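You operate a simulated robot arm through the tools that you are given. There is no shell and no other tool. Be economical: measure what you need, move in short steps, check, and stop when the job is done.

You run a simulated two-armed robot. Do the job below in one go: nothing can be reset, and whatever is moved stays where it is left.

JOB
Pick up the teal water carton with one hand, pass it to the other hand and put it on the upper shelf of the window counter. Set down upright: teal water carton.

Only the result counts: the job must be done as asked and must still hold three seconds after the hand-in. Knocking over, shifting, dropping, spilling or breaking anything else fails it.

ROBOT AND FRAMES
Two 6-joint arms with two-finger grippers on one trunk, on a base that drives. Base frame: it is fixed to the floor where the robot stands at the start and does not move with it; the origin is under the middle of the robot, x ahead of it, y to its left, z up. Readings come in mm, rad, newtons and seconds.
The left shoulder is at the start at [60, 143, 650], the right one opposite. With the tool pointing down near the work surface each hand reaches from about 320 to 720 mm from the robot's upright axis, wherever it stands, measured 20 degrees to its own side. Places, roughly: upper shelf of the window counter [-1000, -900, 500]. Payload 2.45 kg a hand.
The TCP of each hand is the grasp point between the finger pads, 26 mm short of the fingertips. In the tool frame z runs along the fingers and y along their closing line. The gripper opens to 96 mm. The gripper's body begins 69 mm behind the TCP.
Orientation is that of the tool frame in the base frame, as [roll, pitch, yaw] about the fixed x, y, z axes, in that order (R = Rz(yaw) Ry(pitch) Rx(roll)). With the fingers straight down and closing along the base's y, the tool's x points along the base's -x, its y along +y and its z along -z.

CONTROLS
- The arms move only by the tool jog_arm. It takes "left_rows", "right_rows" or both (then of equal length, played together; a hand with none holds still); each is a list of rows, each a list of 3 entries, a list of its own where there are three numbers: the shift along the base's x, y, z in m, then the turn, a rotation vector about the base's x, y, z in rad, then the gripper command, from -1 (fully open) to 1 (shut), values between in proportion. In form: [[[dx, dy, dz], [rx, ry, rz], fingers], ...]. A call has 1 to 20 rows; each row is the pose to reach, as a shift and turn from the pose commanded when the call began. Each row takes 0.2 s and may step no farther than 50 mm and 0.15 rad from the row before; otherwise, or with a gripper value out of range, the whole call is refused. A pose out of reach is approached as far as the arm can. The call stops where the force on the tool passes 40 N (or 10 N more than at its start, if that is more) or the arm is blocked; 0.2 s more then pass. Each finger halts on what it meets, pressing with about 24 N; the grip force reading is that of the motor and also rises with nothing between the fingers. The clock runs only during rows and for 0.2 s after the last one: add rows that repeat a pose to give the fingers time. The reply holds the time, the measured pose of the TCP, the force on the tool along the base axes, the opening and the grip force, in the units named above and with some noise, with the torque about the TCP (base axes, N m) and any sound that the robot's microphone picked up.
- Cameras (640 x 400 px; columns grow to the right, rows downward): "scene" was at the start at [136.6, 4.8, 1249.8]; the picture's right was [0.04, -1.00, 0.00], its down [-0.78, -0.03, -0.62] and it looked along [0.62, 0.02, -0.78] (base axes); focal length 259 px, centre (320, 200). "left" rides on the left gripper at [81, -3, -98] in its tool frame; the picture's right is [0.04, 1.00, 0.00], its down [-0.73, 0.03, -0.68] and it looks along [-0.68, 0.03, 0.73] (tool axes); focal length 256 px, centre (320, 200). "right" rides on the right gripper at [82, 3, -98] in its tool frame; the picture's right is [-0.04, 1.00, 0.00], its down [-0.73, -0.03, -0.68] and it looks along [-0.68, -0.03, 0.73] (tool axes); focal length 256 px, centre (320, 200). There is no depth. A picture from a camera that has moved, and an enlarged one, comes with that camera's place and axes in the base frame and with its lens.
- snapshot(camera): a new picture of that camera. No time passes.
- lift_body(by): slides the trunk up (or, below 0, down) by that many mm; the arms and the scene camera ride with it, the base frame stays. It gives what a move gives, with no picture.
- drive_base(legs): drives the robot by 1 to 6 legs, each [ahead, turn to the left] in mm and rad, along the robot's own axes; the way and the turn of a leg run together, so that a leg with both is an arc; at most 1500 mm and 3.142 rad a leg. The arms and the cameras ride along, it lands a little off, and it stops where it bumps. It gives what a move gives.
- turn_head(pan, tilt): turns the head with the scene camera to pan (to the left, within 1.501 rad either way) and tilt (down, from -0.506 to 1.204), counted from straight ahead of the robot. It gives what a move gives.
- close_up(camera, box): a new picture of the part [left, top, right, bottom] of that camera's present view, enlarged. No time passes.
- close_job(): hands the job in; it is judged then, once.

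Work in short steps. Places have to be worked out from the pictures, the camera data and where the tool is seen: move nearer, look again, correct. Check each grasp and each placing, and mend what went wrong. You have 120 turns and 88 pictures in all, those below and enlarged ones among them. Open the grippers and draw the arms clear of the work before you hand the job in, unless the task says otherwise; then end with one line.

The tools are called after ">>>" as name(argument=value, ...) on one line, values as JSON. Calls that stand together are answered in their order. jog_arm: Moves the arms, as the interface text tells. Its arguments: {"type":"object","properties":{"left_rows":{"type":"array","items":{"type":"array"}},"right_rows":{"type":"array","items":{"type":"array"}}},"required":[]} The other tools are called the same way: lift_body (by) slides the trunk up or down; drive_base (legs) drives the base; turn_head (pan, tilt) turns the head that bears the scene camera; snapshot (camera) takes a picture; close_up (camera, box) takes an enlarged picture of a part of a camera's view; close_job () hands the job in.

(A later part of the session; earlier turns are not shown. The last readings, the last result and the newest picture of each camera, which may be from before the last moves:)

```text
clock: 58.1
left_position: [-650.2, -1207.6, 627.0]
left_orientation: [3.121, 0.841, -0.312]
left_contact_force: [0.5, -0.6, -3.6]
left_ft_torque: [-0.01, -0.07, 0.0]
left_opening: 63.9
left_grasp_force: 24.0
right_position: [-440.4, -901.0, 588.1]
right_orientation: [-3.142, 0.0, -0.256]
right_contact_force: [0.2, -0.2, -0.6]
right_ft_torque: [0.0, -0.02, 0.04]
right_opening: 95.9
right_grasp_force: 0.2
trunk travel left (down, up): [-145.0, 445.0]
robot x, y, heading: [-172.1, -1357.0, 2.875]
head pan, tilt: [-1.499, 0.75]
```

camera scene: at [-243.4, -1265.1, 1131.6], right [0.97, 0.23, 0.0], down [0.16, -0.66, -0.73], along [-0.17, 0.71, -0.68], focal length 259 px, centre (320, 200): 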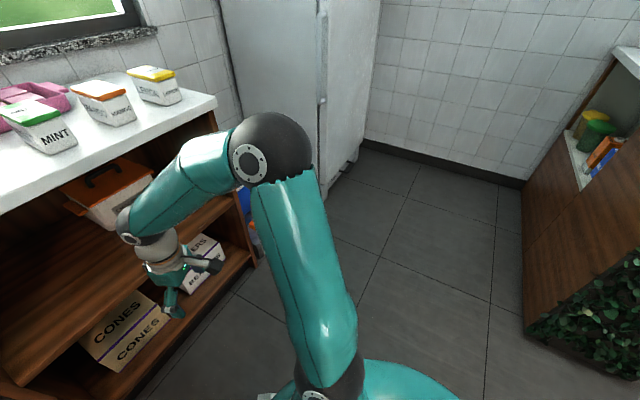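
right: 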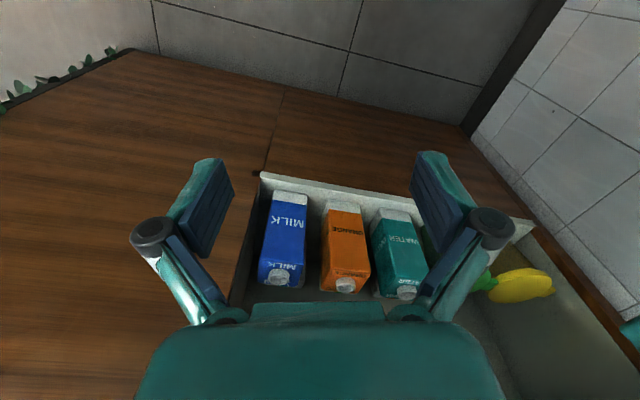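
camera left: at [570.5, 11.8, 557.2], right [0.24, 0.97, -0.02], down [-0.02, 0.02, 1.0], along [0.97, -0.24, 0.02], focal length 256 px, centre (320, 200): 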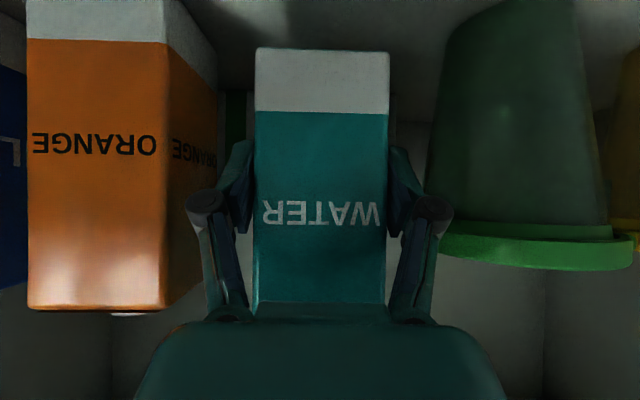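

Now it's facing the shelf squarely (front about 735 mm ahead, spanning from 540 mm right to 130 mm left). I'll look ahead for the shelf and the hands.

>>> turn_head(pan=-0.1, tilt=0.65)

>>> snapshot(camera="scene")

>>> snapshot(camera="right")

>>> snapshot(camera="left")

```text
clock: 59.6
left_position: [-650.0, -1208.7, 626.5]
left_orientation: [3.123, 0.843, -0.312]
left_contact_force: [-0.1, 0.3, -4.1]
left_ft_torque: [-0.04, -0.08, -0.01]
left_opening: 63.7
left_grasp_force: 23.7
right_position: [-441.0, -900.4, 588.1]
right_orientation: [-3.141, 0.001, -0.255]
right_contact_force: [-0.2, 0.8, 0.3]
right_ft_torque: [-0.01, 0.01, 0.01]
right_opening: 96.1
right_grasp_force: 0.1
trunk travel left (down, up): [-145.0, 445.0]
robot x, y, heading: [-169.3, -1350.9, 2.874]
head pan, tilt: [-0.099, 0.649]
```

```text
58 pictures are left
camera scene: at [-308.9, -1305.2, 1140.2], right [0.36, 0.93, 0.0], down [0.57, -0.22, -0.8], along [-0.74, 0.28, -0.61], focal length 259 px, centre (320, 200)
```

scene: 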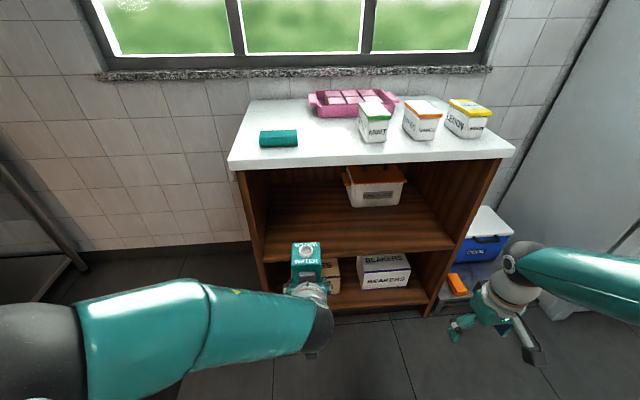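

```text
57 pictures are left
camera right: at [-361.7, -924.9, 688.0], right [-0.29, -0.96, 0.0], down [-0.7, 0.21, 0.68], along [-0.65, 0.2, -0.73], focal length 256 px, centre (320, 200)
```

right: 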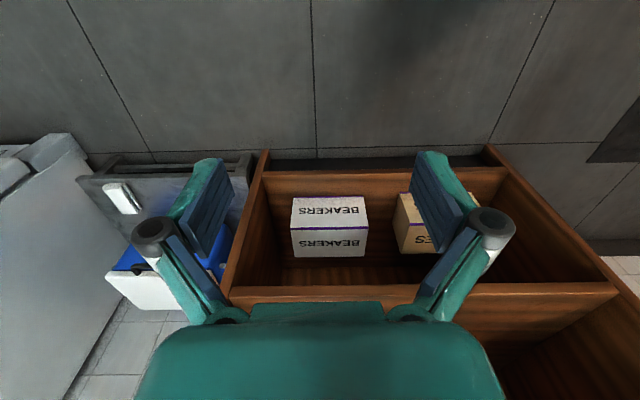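

```text
56 pictures are left
camera left: at [-526.9, -1241.2, 631.7], right [-0.27, -0.96, -0.02], down [0.01, -0.02, 1.0], along [-0.96, 0.27, 0.02], focal length 256 px, centre (320, 200)
```

left: 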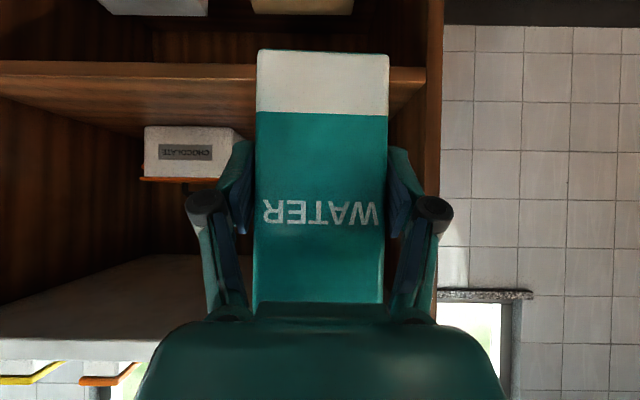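

The carton hangs upright in the left hand, and the upper shelf (z≈477, front about 720 mm ahead) is free in front and on the left. For the handover I'll turn the left hand to point to the robot's right, so that the right hand can take the carton's upper part from behind.

>>> jog_arm(left_rows=[[[-0.002, 0.002, 0], [0, 0, -0.14], 1], [[-0.005, 0.003, 0], [0, 0, -0.28], 1], [[-0.007, 0.005, 0], [0, 0, -0.42], 1], [[-0.009, 0.007, 0], [0, 0, -0.56], 1], [[-0.011, 0.008, 0], [0, 0, -0.7], 1], [[-0.014, 0.01, 0], [0, 0, -0.84], 1], [[-0.016, 0.012, 0], [0, 0, -0.98], 1], [[-0.018, 0.013, 0], [0, 0, -1.12], 1], [[-0.02, 0.015, 0], [0, 0, -1.26], 1], [[-0.023, 0.016, 0], [0, 0, -1.4], 1], [[-0.025, 0.018, 0], [0, 0, -1.52], 1], [[-0.025, 0.018, 0], [0, 0, -1.52], 1]])

>>> snapshot(camera="scene")

```text
clock: 62.2
left_position: [-674.3, -1191.1, 625.4]
left_orientation: [3.12, 0.844, -1.834]
left_contact_force: [0.2, -0.5, -3.0]
left_ft_torque: [-0.04, -0.01, 0.01]
left_opening: 63.7
left_grasp_force: 23.9
left hand out of reach, approached as far as the arm can: row 5, 6, 7
right_position: [-440.5, -900.0, 588.0]
right_orientation: [-3.141, -0.003, -0.256]
right_contact_force: [-0.4, -0.1, 0.1]
right_ft_torque: [-0.01, 0.02, 0.01]
right_opening: 96.2
right_grasp_force: 0.1
trunk travel left (down, up): [-145.0, 445.0]
robot x, y, heading: [-170.3, -1355.6, 2.877]
head pan, tilt: [-0.099, 0.649]
```

```text
55 pictures are left
camera scene: at [-309.2, -1305.2, 1140.2], right [0.36, 0.93, 0.0], down [0.57, -0.22, -0.8], along [-0.74, 0.28, -0.61], focal length 259 px, centre (320, 200)
```

scene: 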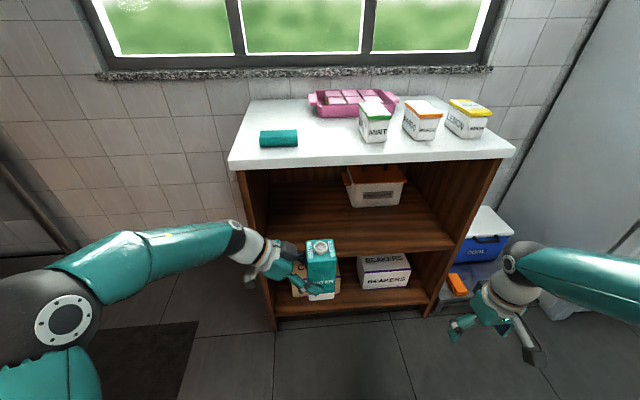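

The left hand now points right; I judge the carton's centre to be about 529 mm ahead, 43 mm to the right, z 562–712. I'll bring the right hand behind and above it, tilted the same way and opened to 74 mm, 100 mm short along its tool axis.

>>> jog_arm(right_rows=[[[0, -0.02, 0.035], [0.032, 0.116, 0], -0.54], [[-0.01, -0.045, 0.07], [0.063, 0.233, 0], -0.54], [[-0.025, -0.075, 0.1], [0.095, 0.349, 0], -0.54], [[-0.04, -0.105, 0.13], [0.127, 0.465, 0], -0.54], [[-0.055, -0.14, 0.15], [0.159, 0.582, 0], -0.54], [[-0.072, -0.175, 0.16], [0.19, 0.698, 0], -0.54], [[-0.09, -0.21, 0.161], [0.222, 0.814, 0], -0.54], [[-0.11, -0.245, 0.161], [0.222, 0.814, 0], -0.54], [[-0.125, -0.27, 0.161], [0.222, 0.814, 0], -0.54], [[-0.1426, -0.2965, 0.161], [0.222, 0.814, 0], -0.54], [[-0.1426, -0.2965, 0.161], [0.222, 0.814, 0], -0.54]])

>>> snapshot(camera="right")

>>> snapshot(camera="scene")

```text
clock: 64.6
left_position: [-675.0, -1190.5, 625.4]
left_orientation: [3.121, 0.844, -1.83]
left_contact_force: [-0.5, 0.7, -3.0]
left_ft_torque: [-0.05, -0.03, 0.01]
left_opening: 63.6
left_grasp_force: 23.5
right_position: [-584.1, -1197.5, 750.5]
right_orientation: [-3.129, 0.844, -0.252]
right_contact_force: [0.0, 0.4, -0.5]
right_ft_torque: [-0.01, 0.02, -0.03]
right_opening: 74.0
right_grasp_force: 0.0
trunk travel left (down, up): [-145.0, 445.0]
robot x, y, heading: [-166.0, -1354.4, 2.881]
head pan, tilt: [-0.099, 0.649]
```

```text
54 pictures are left
camera right: at [-460.9, -1233.6, 756.2], right [-0.28, -0.96, 0.02], down [0.02, 0.02, 1.0], along [-0.96, 0.28, 0.02], focal length 256 px, centre (320, 200)
```

right: 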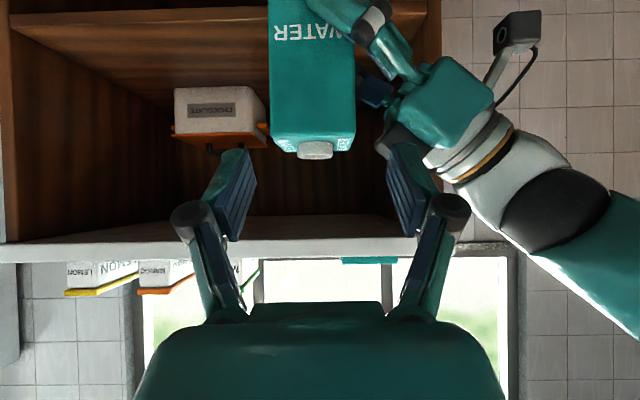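

```text
53 pictures are left
camera scene: at [-309.1, -1305.4, 1140.2], right [0.36, 0.93, 0.0], down [0.57, -0.22, -0.8], along [-0.74, 0.28, -0.61], focal length 259 px, centre (320, 200)
```

scene: 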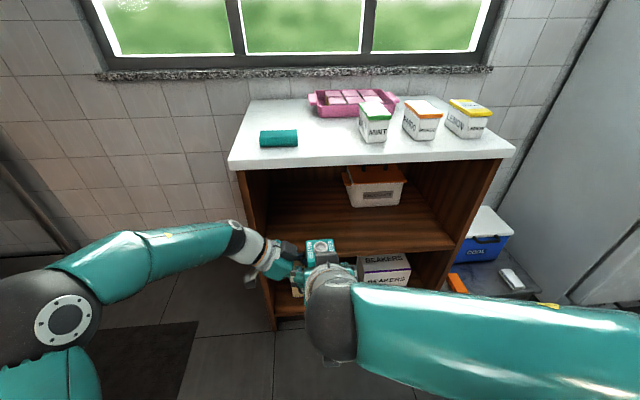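

The right camera shows the carton about 7.5 mm to the robot's right of the tool axis, top at z≈712. I'll enlarge the view to check the clearance to the left gripper.

>>> close_up(camera="right", box=[230, 0, 550, 200])

>>> close_up(camera="scene", box=[230, 200, 390, 300])

```text
2.00 times, centred on (390, 100) of right
camera zoom: at [-460.9, -1233.6, 756.2], right [-0.28, -0.96, 0.02], down [0.02, 0.02, 1.0], along [-0.96, 0.28, 0.02], focal length 512 px, centre (180, 400)
```

zoom: 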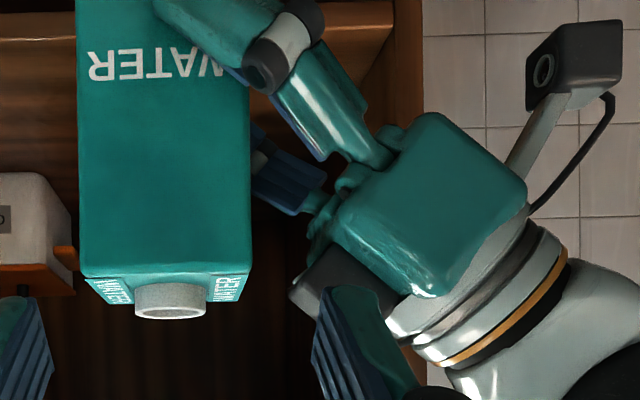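

```text
4.00 times, centred on (310, 250) of scene
camera zoom: at [-309.1, -1305.4, 1140.2], right [0.36, 0.93, 0.0], down [0.57, -0.22, -0.8], along [-0.74, 0.28, -0.61], focal length 1036 px, centre (360, 0)
```

zoom: 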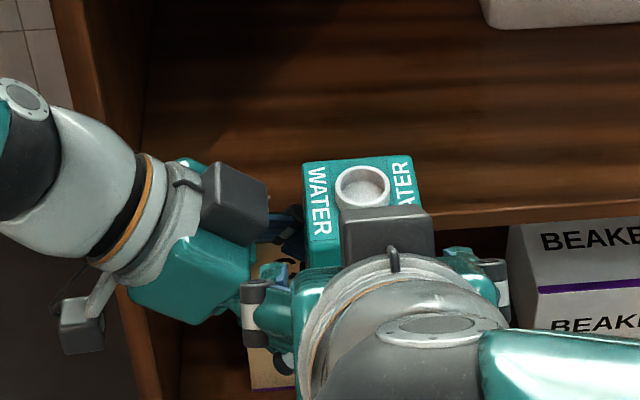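

The modules on the grippers leave about 7–10 mm of clearance. I'll shift 7.5 mm right, go halfway along the tool axis and look.

>>> jog_arm(right_rows=[[[0.002, 0.0072, 0], [0, 0, 0], -0.54], [[-0.012, 0.011, -0.0135], [0, 0, 0], -0.54], [[-0.026, 0.0149, -0.027], [0, 0, 0], -0.54], [[-0.04, 0.0187, -0.0405], [0, 0, 0], -0.54], [[-0.04, 0.0187, -0.0405], [0, 0, 0], -0.54]])

>>> snapshot(camera="right")

>>> close_up(camera="scene", box=[230, 200, 390, 300])

```text
clock: 65.8
left_position: [-675.4, -1191.3, 626.4]
left_orientation: [3.122, 0.843, -1.832]
left_contact_force: [0.1, 0.2, -3.4]
left_ft_torque: [-0.09, 0.03, 0.02]
left_opening: 63.6
left_grasp_force: 24.2
right_position: [-621.8, -1179.6, 708.8]
right_orientation: [-3.132, 0.843, -0.251]
right_contact_force: [0.5, 0.2, -0.2]
right_ft_torque: [0.02, -0.03, -0.02]
right_opening: 73.8
right_grasp_force: 0.1
trunk travel left (down, up): [-145.0, 445.0]
robot x, y, heading: [-168.7, -1356.2, 2.879]
head pan, tilt: [-0.099, 0.649]
```

```text
50 pictures are left
camera right: at [-498.9, -1214.7, 714.7], right [-0.28, -0.96, 0.02], down [0.02, 0.02, 1.0], along [-0.96, 0.28, 0.02], focal length 256 px, centre (320, 200)
```

right: 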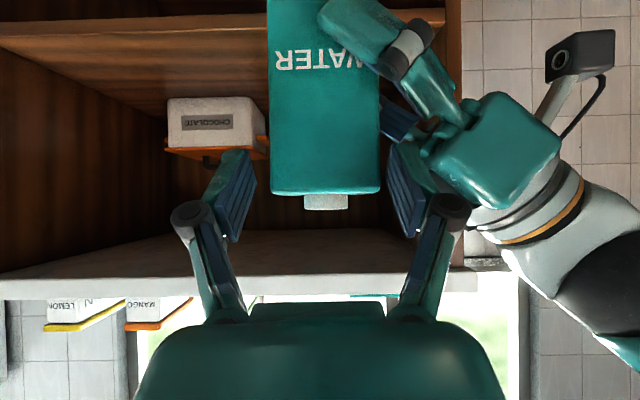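

```text
4.00 times, centred on (310, 250) of scene
camera zoom: at [-309.2, -1305.2, 1140.2], right [0.36, 0.93, 0.0], down [0.57, -0.22, -0.8], along [-0.74, 0.28, -0.61], focal length 1036 px, centre (360, 0)
```

zoom: 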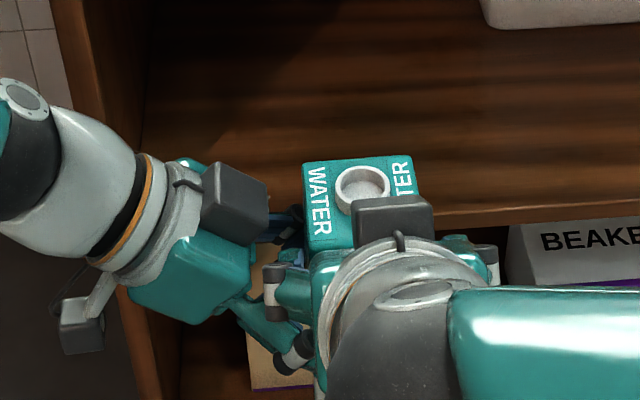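

From behind, the right knuckle would come too near the left gripper's body. I'll back off and bring the right hand round to face the left hand from the opposite side instead, where the bodies stay clear of each other.

>>> jog_arm(right_rows=[[[0.0357, -0.0097, 0.033], [0, 0, 0], -0.54], [[0.0704, -0.0192, 0.066], [0, 0, 0], -0.54], [[0.0757, 0.0001, 0.066], [0, 0, 0.143], -0.54], [[0.0822, 0.0242, 0.066], [0, 0, 0.286], -0.54], [[0.0888, 0.0484, 0.066], [0, 0, 0.429], -0.54], [[0.0877, 0.0746, 0.066], [0, 0, 0.571], -0.54], [[0.0833, 0.0965, 0.066], [0, 0, 0.714], -0.54], [[0.0728, 0.115, 0.066], [0, 0, 0.857], -0.54], [[0.0609, 0.1285, 0.066], [0, 0, 1.0], -0.54], [[0.0465, 0.1325, 0.066], [0, 0, 1.142], -0.54], [[0.032, 0.1364, 0.066], [0, 0, 1.285], -0.54], [[0.0175, 0.1404, 0.066], [0, 0, 1.428], -0.54], [[-0.0076, 0.1472, 0.066], [0, 0, 1.571], -0.54], [[-0.0076, 0.1472, 0.066], [0, 0, 1.571], -0.54]])

>>> snapshot(camera="right")

>>> snapshot(camera="scene")

```text
clock: 68.8
left_position: [-675.5, -1189.4, 625.9]
left_orientation: [3.124, 0.842, -1.831]
left_contact_force: [-0.4, -0.3, -3.2]
left_ft_torque: [-0.05, 0.01, -0.04]
left_opening: 63.5
left_grasp_force: 24.0
right_position: [-629.8, -1032.2, 774.1]
right_orientation: [-3.134, 0.845, 1.319]
right_contact_force: [-0.2, -0.6, -0.3]
right_ft_torque: [0.0, -0.02, 0.02]
right_opening: 74.0
right_grasp_force: 0.1
trunk travel left (down, up): [-145.0, 445.0]
robot x, y, heading: [-168.2, -1354.9, 2.877]
head pan, tilt: [-0.099, 0.649]
```

```text
48 pictures are left
camera right: at [-594.2, -908.6, 779.7], right [0.96, -0.28, 0.02], down [-0.02, 0.03, 1.0], along [-0.28, -0.96, 0.02], focal length 256 px, centre (320, 200)
```

right: 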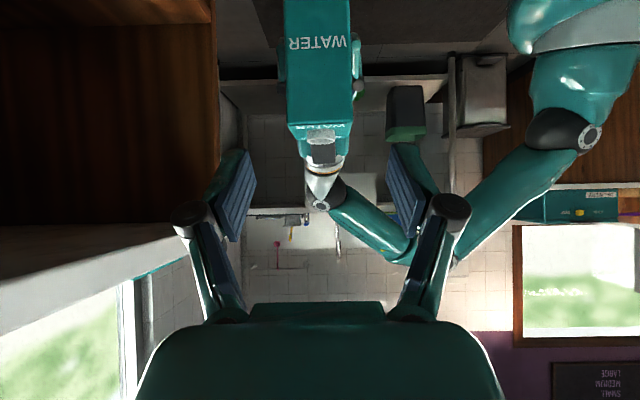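

```text
47 pictures are left
camera scene: at [-309.5, -1305.1, 1140.1], right [0.36, 0.93, 0.0], down [0.57, -0.22, -0.8], along [-0.74, 0.28, -0.61], focal length 259 px, centre (320, 200)
```

scene: 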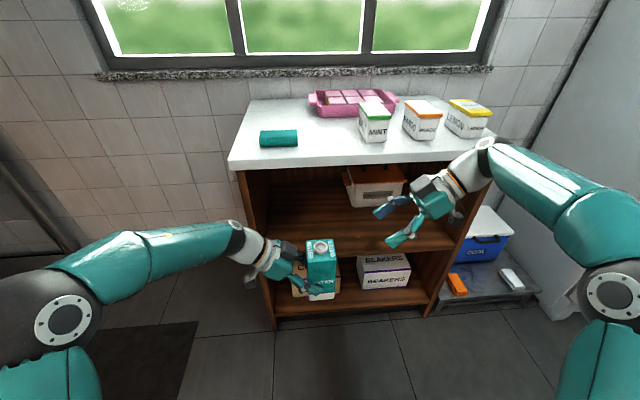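

The right hand now faces the left one with plenty of room. I'll correct 4 mm and move to 75 mm short along its tool axis.

>>> jog_arm(right_rows=[[[-0.008, -0.02, -0.01], [0, 0, 0], -0.54], [[-0.014, -0.04, -0.02], [0, 0, 0], -0.54], [[-0.019, -0.056, -0.03], [0, 0, 0], -0.54], [[-0.0236, -0.0713, -0.041], [0, 0, 0], -0.54], [[-0.0236, -0.0713, -0.041], [0, 0, 0], -0.54]])

>>> snapshot(camera="right")

```text
clock: 70.0
left_position: [-674.3, -1192.1, 626.7]
left_orientation: [3.123, 0.842, -1.83]
left_contact_force: [-0.8, -0.3, -3.6]
left_ft_torque: [-0.11, 0.01, 0.01]
left_opening: 63.8
left_grasp_force: 23.8
right_position: [-653.9, -1103.5, 732.4]
right_orientation: [-3.131, 0.845, 1.318]
right_contact_force: [0.6, 0.8, -1.2]
right_ft_torque: [-0.02, 0.01, 0.03]
right_opening: 74.1
right_grasp_force: 0.0
trunk travel left (down, up): [-145.0, 445.0]
robot x, y, heading: [-168.9, -1354.5, 2.877]
head pan, tilt: [-0.099, 0.649]
```

```text
46 pictures are left
camera right: at [-616.5, -981.2, 739.3], right [0.96, -0.28, 0.02], down [-0.02, 0.03, 1.0], along [-0.28, -0.96, 0.02], focal length 256 px, centre (320, 200)
```

right: 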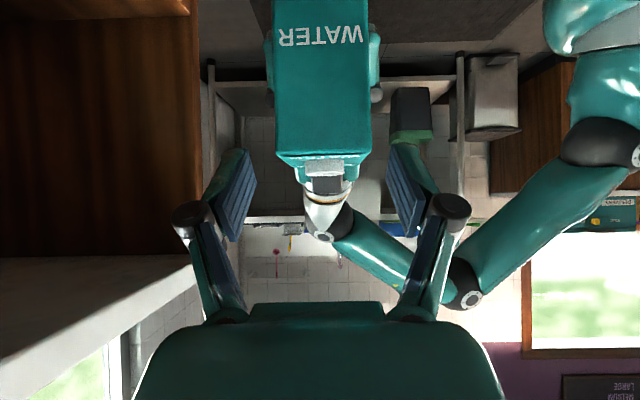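

It's centred now. I'll advance along the tool axis to the grip point and check.

>>> jog_arm(right_rows=[[[-0.003, -0.011, -0.01], [0, 0, 0], -0.54], [[-0.006, -0.022, -0.02], [0, 0, 0], -0.54], [[-0.009, -0.033, -0.03], [0, 0, 0], -0.54], [[-0.012, -0.044, -0.04], [0, 0, 0], -0.54], [[-0.0149, -0.0548, -0.049], [0, 0, 0], -0.54], [[-0.0149, -0.0548, -0.049], [0, 0, 0], -0.54]])

>>> snapshot(camera="right")

>>> close_up(camera="scene", box=[230, 180, 420, 310])

```text
clock: 71.4
left_position: [-674.1, -1189.5, 627.5]
left_orientation: [3.123, 0.845, -1.831]
left_contact_force: [0.8, 0.3, -3.9]
left_ft_torque: [-0.06, 0.0, 0.03]
left_opening: 63.8
left_grasp_force: 24.3
right_position: [-667.8, -1158.4, 685.9]
right_orientation: [-3.131, 0.846, 1.318]
right_contact_force: [0.6, 0.6, -0.1]
right_ft_torque: [-0.02, 0.03, 0.02]
right_opening: 73.7
right_grasp_force: 0.1
trunk travel left (down, up): [-145.0, 445.0]
robot x, y, heading: [-172.2, -1355.6, 2.876]
head pan, tilt: [-0.099, 0.649]
```

```text
45 pictures are left
camera right: at [-631.6, -1035.3, 690.8], right [0.96, -0.28, 0.02], down [-0.02, 0.03, 1.0], along [-0.28, -0.96, 0.02], focal length 256 px, centre (320, 200)
```

right: 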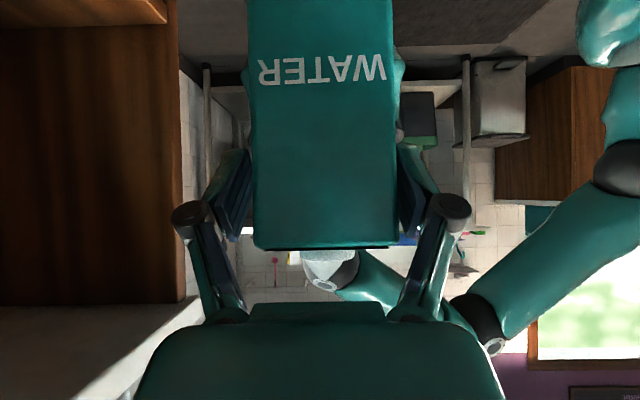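

```text
3.08 times, centred on (325, 245) of scene
camera zoom: at [-309.3, -1305.2, 1140.1], right [0.36, 0.93, 0.0], down [0.57, -0.22, -0.8], along [-0.74, 0.28, -0.61], focal length 797 px, centre (305, 62)
```

zoom: 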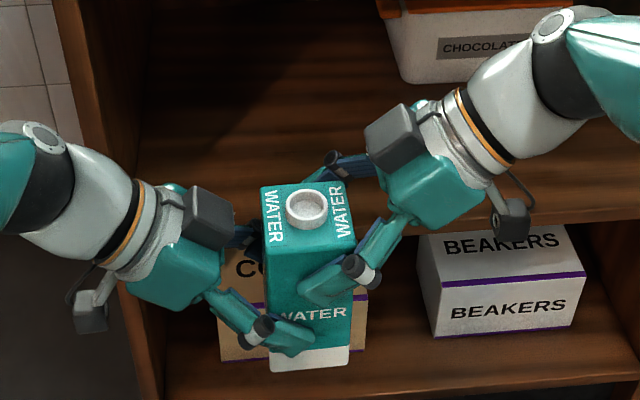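

It straddles the carton well above the left fingers. Closing the right hand while the left still holds.

>>> jog_arm(right_rows=[[[0, 0, 0], [0, 0, 0], -0.4], [[0, 0, 0], [0, 0, 0], -0.3], [[0, 0, 0], [0, 0, 0], 0.2], [[0, 0, 0], [0, 0, 0], 1], [[0, 0, 0], [0, 0, 0], 1], [[0, 0, 0], [0, 0, 0], 1]])

```text
clock: 72.8
left_position: [-675.5, -1191.5, 625.9]
left_orientation: [3.12, 0.843, -1.829]
left_contact_force: [-18.8, 0.5, -9.2]
left_ft_torque: [-0.25, -0.54, 0.25]
left_opening: 63.9
left_grasp_force: 23.9
right_position: [-666.9, -1157.8, 685.4]
right_orientation: [-3.137, 0.845, 1.317]
right_contact_force: [18.6, 0.0, 5.6]
right_ft_torque: [-0.07, -0.53, 0.34]
right_opening: 63.7
right_grasp_force: 23.8
trunk travel left (down, up): [-145.0, 445.0]
robot x, y, heading: [-169.0, -1355.3, 2.88]
head pan, tilt: [-0.099, 0.649]
```

Both hold it, with about 18 N of side load between them. I'll ease the right hand by 1.5 mm to relieve it before releasing.

>>> jog_arm(right_rows=[[[0.0015, -0.0004, 0.0003], [0, 0, 0], 1], [[0.0015, -0.0004, 0.0003], [0, 0, 0], 1]])

```text
clock: 73.4
left_position: [-676.3, -1189.6, 626.7]
left_orientation: [3.118, 0.842, -1.831]
left_contact_force: [-15.2, -3.4, -8.4]
left_ft_torque: [0.09, -0.26, 0.1]
left_opening: 63.7
left_grasp_force: 23.9
right_position: [-667.1, -1157.7, 686.1]
right_orientation: [-3.134, 0.844, 1.318]
right_contact_force: [15.0, 4.1, 5.1]
right_ft_torque: [-0.08, -0.61, 0.37]
right_opening: 63.9
right_grasp_force: 24.3
trunk travel left (down, up): [-145.0, 445.0]
robot x, y, heading: [-169.1, -1353.4, 2.878]
head pan, tilt: [-0.099, 0.649]
```

The load drops with that direction; a few millimetres more.

>>> jog_arm(right_rows=[[[0.002, 0.0, 0.0008], [0, 0, 0], 1], [[0.004, 0.0004, 0.0015], [0, 0, 0], 1], [[0.004, 0.0004, 0.0015], [0, 0, 0], 1]])

```text
clock: 74.2
left_position: [-673.3, -1189.4, 626.4]
left_orientation: [3.125, 0.845, -1.833]
left_contact_force: [3.0, -5.0, 2.3]
left_ft_torque: [-0.07, 0.47, -0.01]
left_opening: 63.8
left_grasp_force: 23.8
right_position: [-664.6, -1158.4, 685.3]
right_orientation: [-3.128, 0.842, 1.319]
right_contact_force: [-3.9, 5.5, -2.4]
right_ft_torque: [0.49, -0.33, -0.13]
right_opening: 63.6
right_grasp_force: 24.4
trunk travel left (down, up): [-145.0, 445.0]
robot x, y, heading: [-167.3, -1356.2, 2.884]
head pan, tilt: [-0.099, 0.649]
```

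The load is nearly gone. I open the left hand and withdraw it horizontally to the robot's left.

>>> jog_arm(left_rows=[[[0, 0, 0], [0, 0, 0], 0.0], [[0, 0, 0], [0, 0, 0], -0.6], [[0, 0, 0], [0, 0, 0], -0.6], [[0, 0, 0], [0, 0, 0], -0.6]])

>>> jog_arm(left_rows=[[[-0.004, -0.0145, 0], [0, 0, 0], -0.6], [[-0.008, -0.029, 0], [0, 0, 0], -0.6], [[-0.013, -0.048, 0], [0, 0, 0], -0.6], [[-0.02, -0.075, 0.0], [0, 0, 0], -0.6], [[-0.028, -0.105, 0.0], [0, 0, 0], -0.6], [[-0.037, -0.14, 0.0], [0, 0, 0], -0.6]])

>>> snapshot(camera="right")

>>> snapshot(camera="scene")

```text
clock: 75.2
left_position: [-673.5, -1190.5, 626.9]
left_orientation: [3.122, 0.842, -1.83]
left_contact_force: [-0.3, 1.0, -0.4]
left_ft_torque: [-0.02, -0.02, 0.01]
left_opening: 76.6
left_grasp_force: 0.1
right_position: [-664.1, -1158.8, 686.2]
right_orientation: [-3.134, 0.843, 1.317]
right_contact_force: [0.3, 0.6, 0.6]
right_ft_torque: [0.03, 0.0, 0.03]
right_opening: 63.5
right_grasp_force: 24.1
trunk travel left (down, up): [-145.0, 445.0]
robot x, y, heading: [-169.3, -1352.9, 2.878]
head pan, tilt: [-0.099, 0.649]
```

```text
clock: 76.6
left_position: [-712.4, -1332.0, 623.9]
left_orientation: [3.121, 0.843, -1.83]
left_contact_force: [-0.4, 0.2, -0.1]
left_ft_torque: [-0.01, 0.02, -0.01]
left_opening: 76.8
left_grasp_force: 0.1
right_position: [-663.1, -1158.4, 686.8]
right_orientation: [-3.132, 0.845, 1.318]
right_contact_force: [-1.0, 0.4, -0.1]
right_ft_torque: [0.06, -0.01, -0.01]
right_opening: 63.9
right_grasp_force: 23.8
trunk travel left (down, up): [-145.0, 445.0]
robot x, y, heading: [-168.9, -1353.7, 2.877]
head pan, tilt: [-0.099, 0.649]
```

```text
43 pictures are left
camera right: at [-626.9, -1035.7, 691.9], right [0.96, -0.28, 0.02], down [-0.02, 0.03, 1.0], along [-0.28, -0.96, 0.02], focal length 256 px, centre (320, 200)
```

right: 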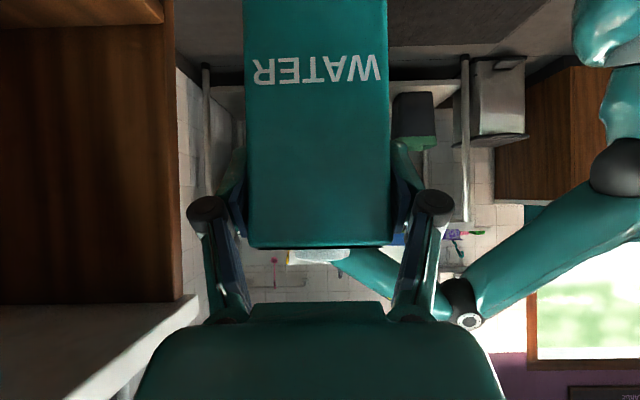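

```text
42 pictures are left
camera scene: at [-309.2, -1305.0, 1140.2], right [0.36, 0.93, 0.0], down [0.57, -0.22, -0.8], along [-0.74, 0.28, -0.61], focal length 259 px, centre (320, 200)
```

scene: 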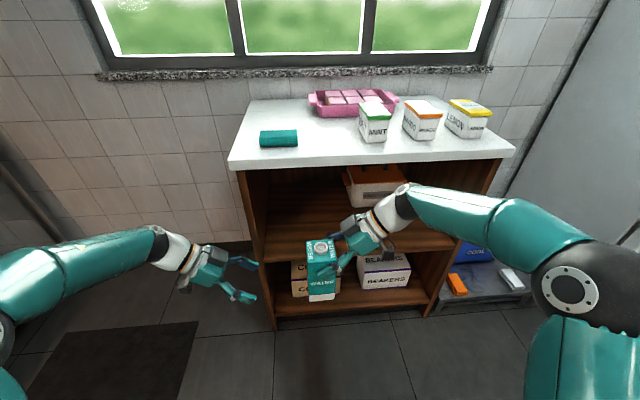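

The handover succeeded: the right hand holds the carton and the left is clear. Now I turn the right hand back to point ahead, drawing both hands back a little.

>>> jog_arm(right_rows=[[[0.0109, 0.0055, 0], [0, 0, -0.143], 1], [[0.0218, 0.011, 0], [0, 0, -0.286], 1], [[0.0328, 0.0165, 0], [0, 0, -0.429], 1], [[0.0437, 0.022, 0], [0, 0, -0.571], 1], [[0.0546, 0.0275, 0], [0, 0, -0.714], 1], [[0.0656, 0.033, 0], [0, 0, -0.857], 1], [[0.0765, 0.0386, 0], [0, 0, -1.0], 1], [[0.0874, 0.0441, 0], [0, 0, -1.142], 1], [[0.0983, 0.0496, 0], [0, 0, -1.285], 1], [[0.1093, 0.0551, 0], [0, 0, -1.428], 1], [[0.1202, 0.0606, 0], [0, 0, -1.571], 1], [[0.1202, 0.0606, 0], [0, 0, -1.571], 1]], left_rows=[[[0.0088, -0.0024, 0], [0, 0, 0], -0.6], [[0.0175, -0.0048, 0], [0, 0, 0], -0.6], [[0.0263, -0.0072, 0], [0, 0, 0], -0.6], [[0.0351, -0.0096, 0], [0, 0, 0], -0.6], [[0.0439, -0.012, 0], [0, 0, 0], -0.6], [[0.0526, -0.0143, 0], [0, 0, 0], -0.6], [[0.0614, -0.0167, 0], [0, 0, 0], -0.6], [[0.0702, -0.0191, 0], [0, 0, 0], -0.6], [[0.079, -0.0215, 0], [0, 0, 0], -0.6], [[0.0877, -0.0239, 0], [0, 0, 0], -0.6], [[0.0965, -0.0263, 0], [0, 0, 0], -0.6], [[0.0965, -0.0263, 0], [0, 0, 0], -0.6]])

>>> snapshot(camera="right")

>>> snapshot(camera="scene")

```text
clock: 79.2
left_position: [-614.8, -1356.8, 626.2]
left_orientation: [3.12, 0.844, -1.832]
left_contact_force: [0.0, -0.2, -0.6]
left_ft_torque: [-0.02, 0.02, 0.01]
left_opening: 76.7
left_grasp_force: 0.1
right_position: [-543.6, -1096.8, 686.5]
right_orientation: [-3.13, 0.844, -0.252]
right_contact_force: [-0.6, -0.6, -3.0]
right_ft_torque: [0.0, -0.02, 0.02]
right_opening: 63.7
right_grasp_force: 23.4
right hand out of reach, approached as far as the arm can: row 8, 9
trunk travel left (down, up): [-145.0, 445.0]
robot x, y, heading: [-168.2, -1356.0, 2.874]
head pan, tilt: [-0.099, 0.649]
```

```text
41 pictures are left
camera right: at [-419.5, -1133.3, 692.4], right [-0.28, -0.96, 0.02], down [0.03, 0.02, 1.0], along [-0.96, 0.28, 0.02], focal length 256 px, centre (320, 200)
```

right: 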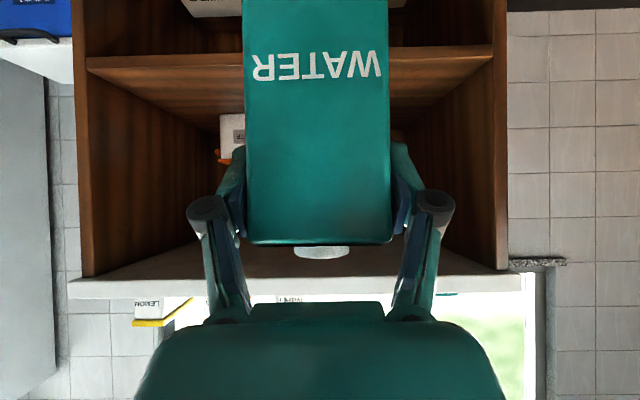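

```text
40 pictures are left
camera scene: at [-308.8, -1305.3, 1140.2], right [0.36, 0.93, 0.0], down [0.57, -0.22, -0.8], along [-0.74, 0.28, -0.6], focal length 259 px, centre (320, 200)
```

scene: 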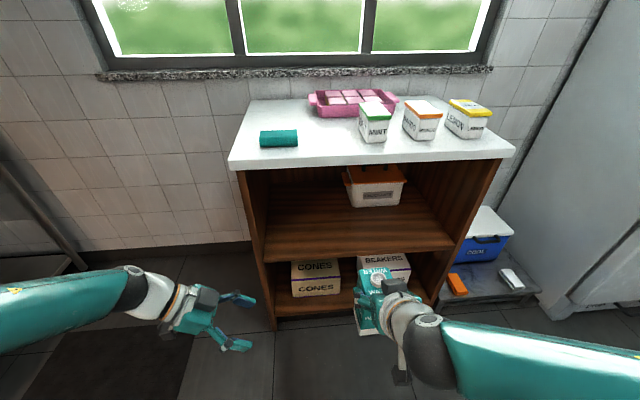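

The carton hangs upright from the right hand. The chocolate box stands at the back right of the upper shelf, so the front middle-left is free. I'll drive 150 mm ahead, then lower the carton to about 30 mm over the shelf level.

>>> drive_base(legs=[[150, 0]])

>>> jog_arm(right_rows=[[[0, 0, -0.02], [0, 0, 0], 1], [[0, 0, -0.04], [0, 0, 0], 1], [[0, 0, -0.055], [0, 0, 0], 1], [[0, 0, -0.055], [0, 0, 0], 1]])

>>> snapshot(camera="right")

>>> snapshot(camera="scene")

```text
clock: 80.6
left_position: [-759.6, -1317.1, 626.5]
left_orientation: [3.121, 0.842, -1.833]
left_contact_force: [-0.2, 0.1, 0.2]
left_ft_torque: [0.0, -0.03, 0.0]
left_opening: 76.8
left_grasp_force: 0.1
right_position: [-687.2, -1057.3, 686.6]
right_orientation: [-3.132, 0.843, -0.251]
right_contact_force: [0.6, 0.6, -3.6]
right_ft_torque: [-0.03, 0.0, -0.01]
right_opening: 63.6
right_grasp_force: 23.6
trunk travel left (down, up): [-145.0, 445.0]
robot x, y, heading: [-311.9, -1316.8, 2.881]
head pan, tilt: [-0.099, 0.649]
```

```text
clock: 81.6
left_position: [-761.4, -1317.7, 626.4]
left_orientation: [3.121, 0.844, -1.831]
left_contact_force: [1.0, 1.0, 0.6]
left_ft_torque: [-0.05, 0.05, 0.01]
left_opening: 76.6
left_grasp_force: 0.0
right_position: [-700.7, -1057.2, 638.6]
right_orientation: [-3.13, 0.84, -0.251]
right_contact_force: [-0.4, 0.0, -3.5]
right_ft_torque: [0.0, -0.01, 0.0]
right_opening: 63.6
right_grasp_force: 24.0
right hand out of reach, approached as far as the arm can: row 2, 3, 4
trunk travel left (down, up): [-145.0, 445.0]
robot x, y, heading: [-315.5, -1317.3, 2.875]
head pan, tilt: [-0.099, 0.649]
```

```text
39 pictures are left
camera right: at [-577.9, -1093.4, 645.2], right [-0.28, -0.96, 0.02], down [0.02, 0.02, 1.0], along [-0.96, 0.28, 0.02], focal length 256 px, centre (320, 200)
```

right: 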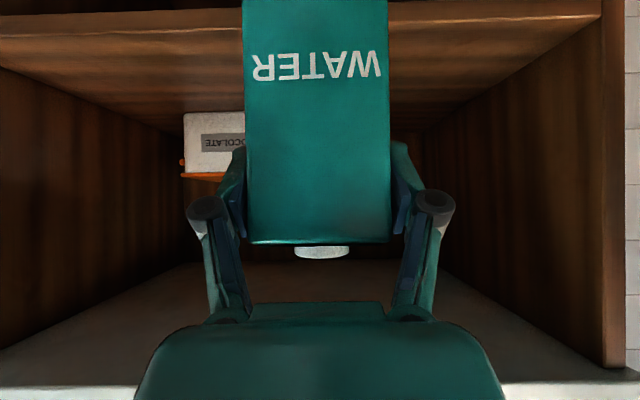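

```text
38 pictures are left
camera scene: at [-454.0, -1266.0, 1140.2], right [0.36, 0.93, 0.0], down [0.57, -0.22, -0.8], along [-0.74, 0.28, -0.61], focal length 259 px, centre (320, 200)
```

scene: 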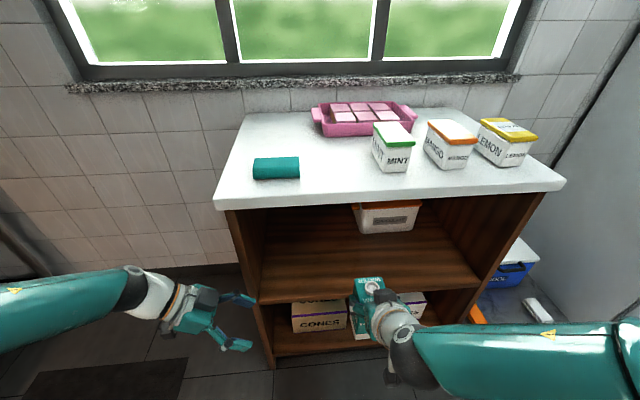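

I need the shelf height more exactly; I'll enlarge the shelf edge in the right camera.

>>> close_up(camera="right", box=[380, 0, 540, 100])

>>> close_up(camera="scene", box=[220, 180, 500, 355])

```text
4.00 times, centred on (460, 50) of right
camera zoom: at [-577.9, -1093.4, 645.2], right [-0.28, -0.96, 0.02], down [0.02, 0.02, 1.0], along [-0.96, 0.28, 0.02], focal length 1024 px, centre (-240, 800)
```

zoom: 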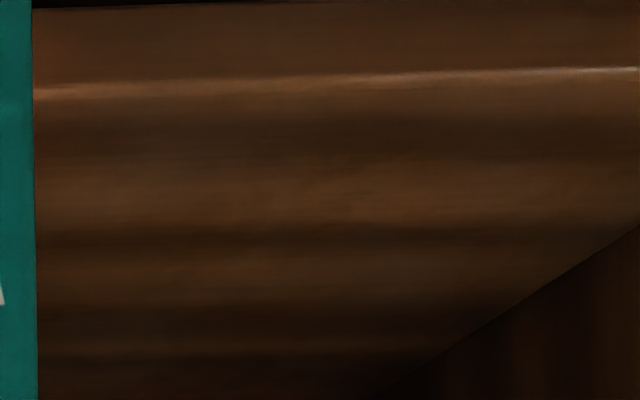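

```text
2.29 times, centred on (360, 268) of scene
camera zoom: at [-454.0, -1266.0, 1140.2], right [0.36, 0.93, 0.0], down [0.57, -0.22, -0.8], along [-0.74, 0.28, -0.61], focal length 592 px, centre (229, 46)
```

zoom: 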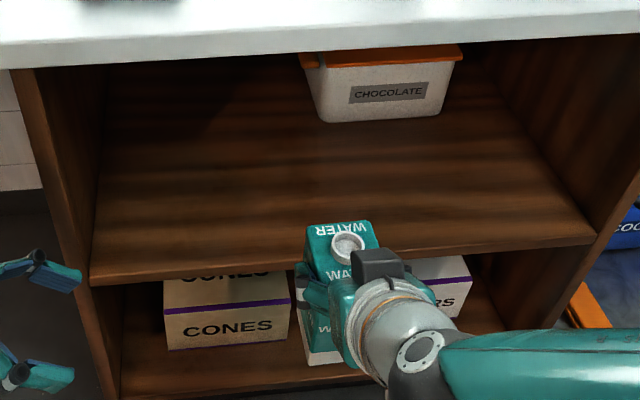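

I judge the shelf surface at z≈475–490; the carton's bottom is near 515. I'll advance 90 mm so its leading edge just reaches over the shelf, and check.

>>> jog_arm(right_rows=[[[-0.029, 0.008, 0.002], [0, 0, 0], 1], [[-0.058, 0.016, 0.004], [0, 0, 0], 1], [[-0.087, 0.024, 0.006], [0, 0, 0], 1], [[-0.087, 0.024, 0.006], [0, 0, 0], 1]])

>>> close_up(camera="scene", box=[220, 180, 500, 355])

>>> snapshot(camera="right")

```text
clock: 82.6
left_position: [-760.8, -1316.0, 626.0]
left_orientation: [3.119, 0.843, -1.831]
left_contact_force: [-0.4, 1.0, 0.6]
left_ft_torque: [-0.03, 0.01, 0.01]
left_opening: 76.8
left_grasp_force: 0.0
right_position: [-789.6, -1033.1, 643.0]
right_orientation: [-3.127, 0.842, -0.252]
right_contact_force: [0.0, 0.0, -3.4]
right_ft_torque: [-0.01, -0.02, 0.0]
right_opening: 63.8
right_grasp_force: 23.9
trunk travel left (down, up): [-145.0, 445.0]
robot x, y, heading: [-313.7, -1319.0, 2.878]
head pan, tilt: [-0.099, 0.649]
```

```text
2.29 times, centred on (360, 268) of scene
camera zoom: at [-454.2, -1265.9, 1140.2], right [0.36, 0.93, 0.0], down [0.57, -0.22, -0.8], along [-0.74, 0.28, -0.61], focal length 592 px, centre (229, 46)
```

zoom: 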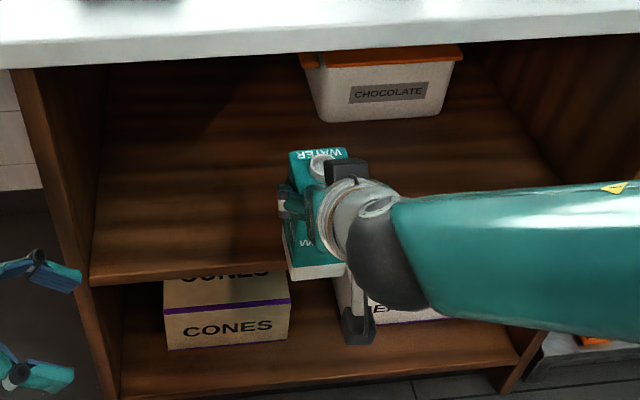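

```text
34 pictures are left
camera right: at [-666.3, -1070.2, 649.1], right [-0.28, -0.96, 0.02], down [0.02, 0.02, 1.0], along [-0.96, 0.28, 0.02], focal length 256 px, centre (320, 200)
```

right: 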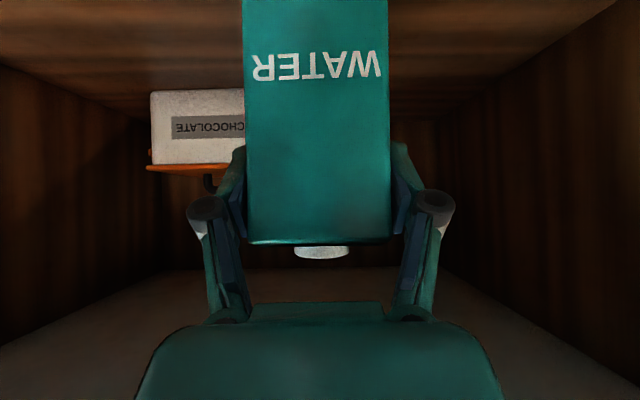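

It is clear so far. I'll advance 95 mm more at this height.

>>> jog_arm(right_rows=[[[-0.03, 0.008, 0.0], [0, 0, 0], 1], [[-0.06, 0.016, 0.0], [0, 0, 0], 1], [[-0.092, 0.025, 0.0], [0, 0, 0], 1], [[-0.092, 0.025, 0.0], [0, 0, 0], 1]])

>>> close_up(camera="scene", box=[220, 180, 500, 355])

>>> snapshot(camera="left")

```text
clock: 83.6
left_position: [-760.6, -1317.3, 627.0]
left_orientation: [3.122, 0.844, -1.831]
left_contact_force: [0.4, -0.1, 0.4]
left_ft_torque: [-0.03, 0.0, 0.0]
left_opening: 77.1
left_grasp_force: 0.1
right_position: [-882.2, -1008.1, 644.6]
right_orientation: [-3.131, 0.844, -0.252]
right_contact_force: [-0.2, 0.5, -3.3]
right_ft_torque: [0.01, -0.03, -0.02]
right_opening: 63.6
right_grasp_force: 23.5
trunk travel left (down, up): [-145.0, 445.0]
robot x, y, heading: [-317.0, -1314.7, 2.881]
head pan, tilt: [-0.099, 0.649]
```

```text
2.29 times, centred on (360, 268) of scene
camera zoom: at [-454.3, -1265.8, 1140.1], right [0.36, 0.93, 0.0], down [0.57, -0.22, -0.8], along [-0.74, 0.28, -0.61], focal length 592 px, centre (229, 46)
```

zoom: 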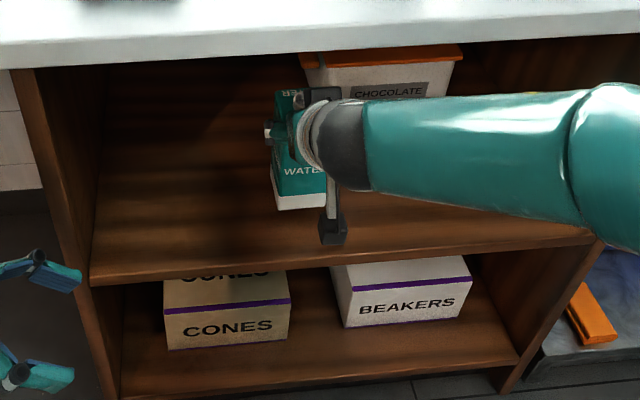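

```text
32 pictures are left
camera left: at [-788.8, -1440.4, 631.8], right [-0.98, 0.22, -0.02], down [-0.02, -0.01, 1.0], along [0.22, 0.98, 0.02], focal length 256 px, centre (320, 200)
```

left: 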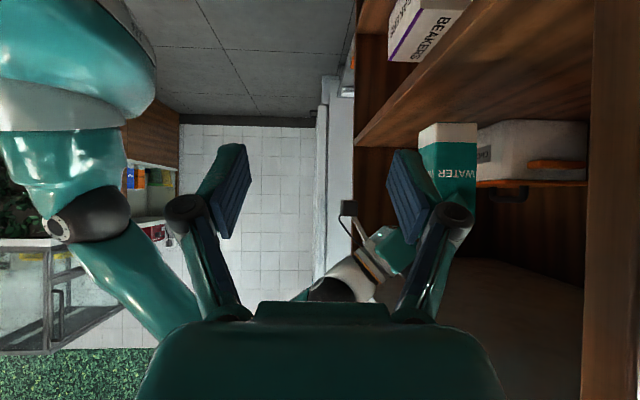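

The carton is well over the shelf. I'll lower it 25 mm and read the force.

>>> jog_arm(right_rows=[[[0, 0, -0.006], [0, 0, 0], 1], [[0, 0, -0.012], [0, 0, 0], 1], [[0, 0, -0.018], [0, 0, 0], 1], [[0, 0, -0.025], [0, 0, 0], 1]])

>>> close_up(camera="left", box=[340, 60, 600, 222])

```text
clock: 84.6
left_position: [-761.4, -1317.5, 627.3]
left_orientation: [3.122, 0.843, -1.831]
left_contact_force: [-0.8, 0.4, 0.2]
left_ft_torque: [-0.01, -0.01, 0.0]
left_opening: 76.6
left_grasp_force: 0.0
right_position: [-882.0, -1008.1, 621.3]
right_orientation: [-3.128, 0.844, -0.251]
right_contact_force: [-0.1, 0.4, -2.1]
right_ft_torque: [0.01, -0.02, 0.0]
right_opening: 63.8
right_grasp_force: 24.4
trunk travel left (down, up): [-145.0, 445.0]
robot x, y, heading: [-317.1, -1315.0, 2.875]
head pan, tilt: [-0.099, 0.649]
```

```text
2.46 times, centred on (470, 141) of left
camera zoom: at [-788.8, -1440.4, 631.8], right [-0.98, 0.22, -0.02], down [-0.02, -0.01, 1.0], along [0.22, 0.98, 0.02], focal length 630 px, centre (-49, 345)
```

zoom: 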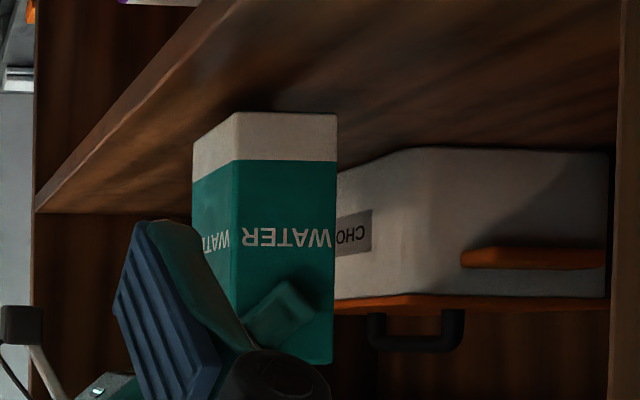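

It's upright and near the shelf. I'll lower in fine steps and watch the vertical force.

>>> jog_arm(right_rows=[[[0, 0, -0.003], [0, 0, 0], 1], [[0, 0, -0.006], [0, 0, 0], 1], [[0, 0, -0.009], [0, 0, 0], 1]])

```text
clock: 85.4
left_position: [-760.3, -1317.5, 625.9]
left_orientation: [3.121, 0.844, -1.833]
left_contact_force: [0.4, 0.0, -0.5]
left_ft_torque: [0.02, 0.01, -0.03]
left_opening: 76.8
left_grasp_force: 0.0
right_position: [-879.7, -1008.1, 609.9]
right_orientation: [-3.131, 0.843, -0.254]
right_contact_force: [-0.6, 0.4, -3.3]
right_ft_torque: [0.01, -0.03, 0.03]
right_opening: 63.7
right_grasp_force: 23.7
trunk travel left (down, up): [-145.0, 445.0]
robot x, y, heading: [-313.2, -1317.3, 2.875]
head pan, tilt: [-0.099, 0.649]
```

>>> jog_arm(right_rows=[[[0, 0, -0.002], [0, 0, 0], 1], [[0, 0, -0.004], [0, 0, 0], 1], [[0, 0, -0.006], [0, 0, 0], 1]])

>>> close_up(camera="left", box=[340, 60, 600, 222])

```text
clock: 86.2
left_position: [-760.8, -1316.3, 625.6]
left_orientation: [3.121, 0.843, -1.833]
left_contact_force: [-0.1, -0.2, -0.1]
left_ft_torque: [0.0, -0.02, 0.02]
left_opening: 76.6
left_grasp_force: 0.0
right_position: [-880.3, -1008.6, 605.7]
right_orientation: [-3.131, 0.842, -0.253]
right_contact_force: [0.3, -0.8, -3.0]
right_ft_torque: [0.01, -0.01, 0.02]
right_opening: 63.4
right_grasp_force: 24.1
trunk travel left (down, up): [-145.0, 445.0]
robot x, y, heading: [-316.6, -1311.6, 2.877]
head pan, tilt: [-0.099, 0.649]
```

```text
2.46 times, centred on (470, 141) of left
camera zoom: at [-788.8, -1440.4, 631.8], right [-0.98, 0.22, -0.02], down [-0.02, -0.01, 1.0], along [0.22, 0.98, 0.02], focal length 630 px, centre (-49, 345)
```

zoom: 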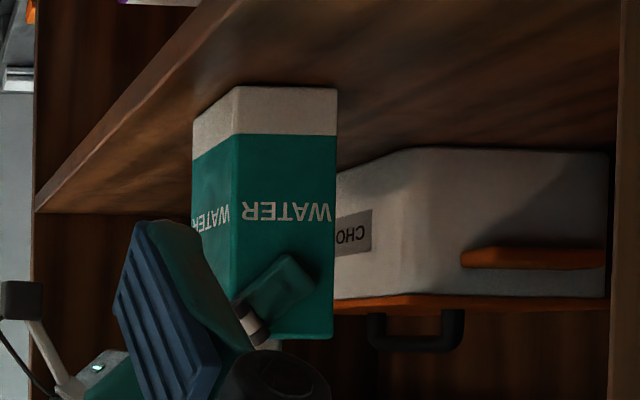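

No contact yet; the bottom is near 482. I'll continue finely.

>>> jog_arm(right_rows=[[[0, 0, -0.002], [0, 0, 0], 1], [[0, 0, -0.004], [0, 0, 0], 1], [[0, 0, -0.006], [0, 0, 0], 1]])

```text
clock: 87.0
left_position: [-758.8, -1316.8, 627.0]
left_orientation: [3.12, 0.844, -1.834]
left_contact_force: [-0.5, -0.7, 0.2]
left_ft_torque: [-0.01, -0.05, 0.02]
left_opening: 77.1
left_grasp_force: 0.1
right_position: [-881.3, -1007.6, 604.1]
right_orientation: [-3.13, 0.851, -0.251]
right_contact_force: [2.2, -4.2, 18.7]
right_ft_torque: [-0.11, 0.27, -0.01]
right_opening: 63.6
right_grasp_force: 24.0
trunk travel left (down, up): [-145.0, 445.0]
robot x, y, heading: [-312.8, -1314.4, 2.877]
head pan, tilt: [-0.099, 0.649]
```

It's in contact with the shelf (about 19 N). I'll relieve the load by 3 mm, then look before opening.

>>> jog_arm(right_rows=[[[0, 0, 0.0015], [0, 0, 0], 1], [[0, 0, 0.003], [0, 0, 0], 1], [[0, 0, 0.003], [0, 0, 0], 1]])

>>> close_up(camera="left", box=[340, 60, 600, 222])

```text
clock: 87.8
left_position: [-760.9, -1316.4, 627.5]
left_orientation: [3.12, 0.842, -1.833]
left_contact_force: [-0.7, 0.6, 0.8]
left_ft_torque: [0.0, 0.0, -0.03]
left_opening: 77.0
left_grasp_force: 0.0
right_position: [-880.4, -1008.2, 603.7]
right_orientation: [-3.13, 0.844, -0.253]
right_contact_force: [-6.5, -1.3, 11.9]
right_ft_torque: [0.23, 0.73, 0.11]
right_opening: 63.5
right_grasp_force: 23.7
trunk travel left (down, up): [-145.0, 445.0]
robot x, y, heading: [-313.2, -1314.0, 2.88]
head pan, tilt: [-0.099, 0.649]
```

```text
2.46 times, centred on (470, 141) of left
camera zoom: at [-788.3, -1440.8, 632.2], right [-0.98, 0.22, -0.02], down [-0.02, -0.02, 1.0], along [0.22, 0.98, 0.02], focal length 630 px, centre (-49, 345)
```

zoom: 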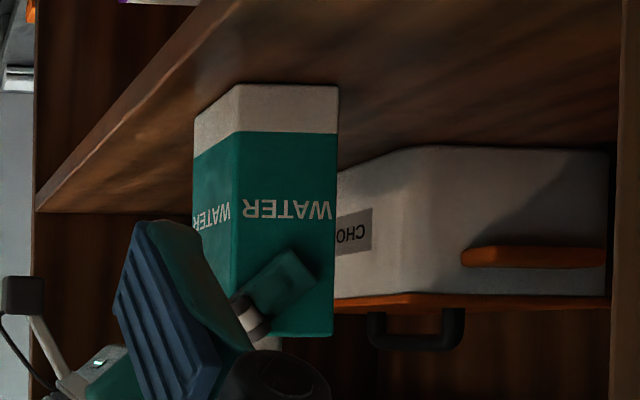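

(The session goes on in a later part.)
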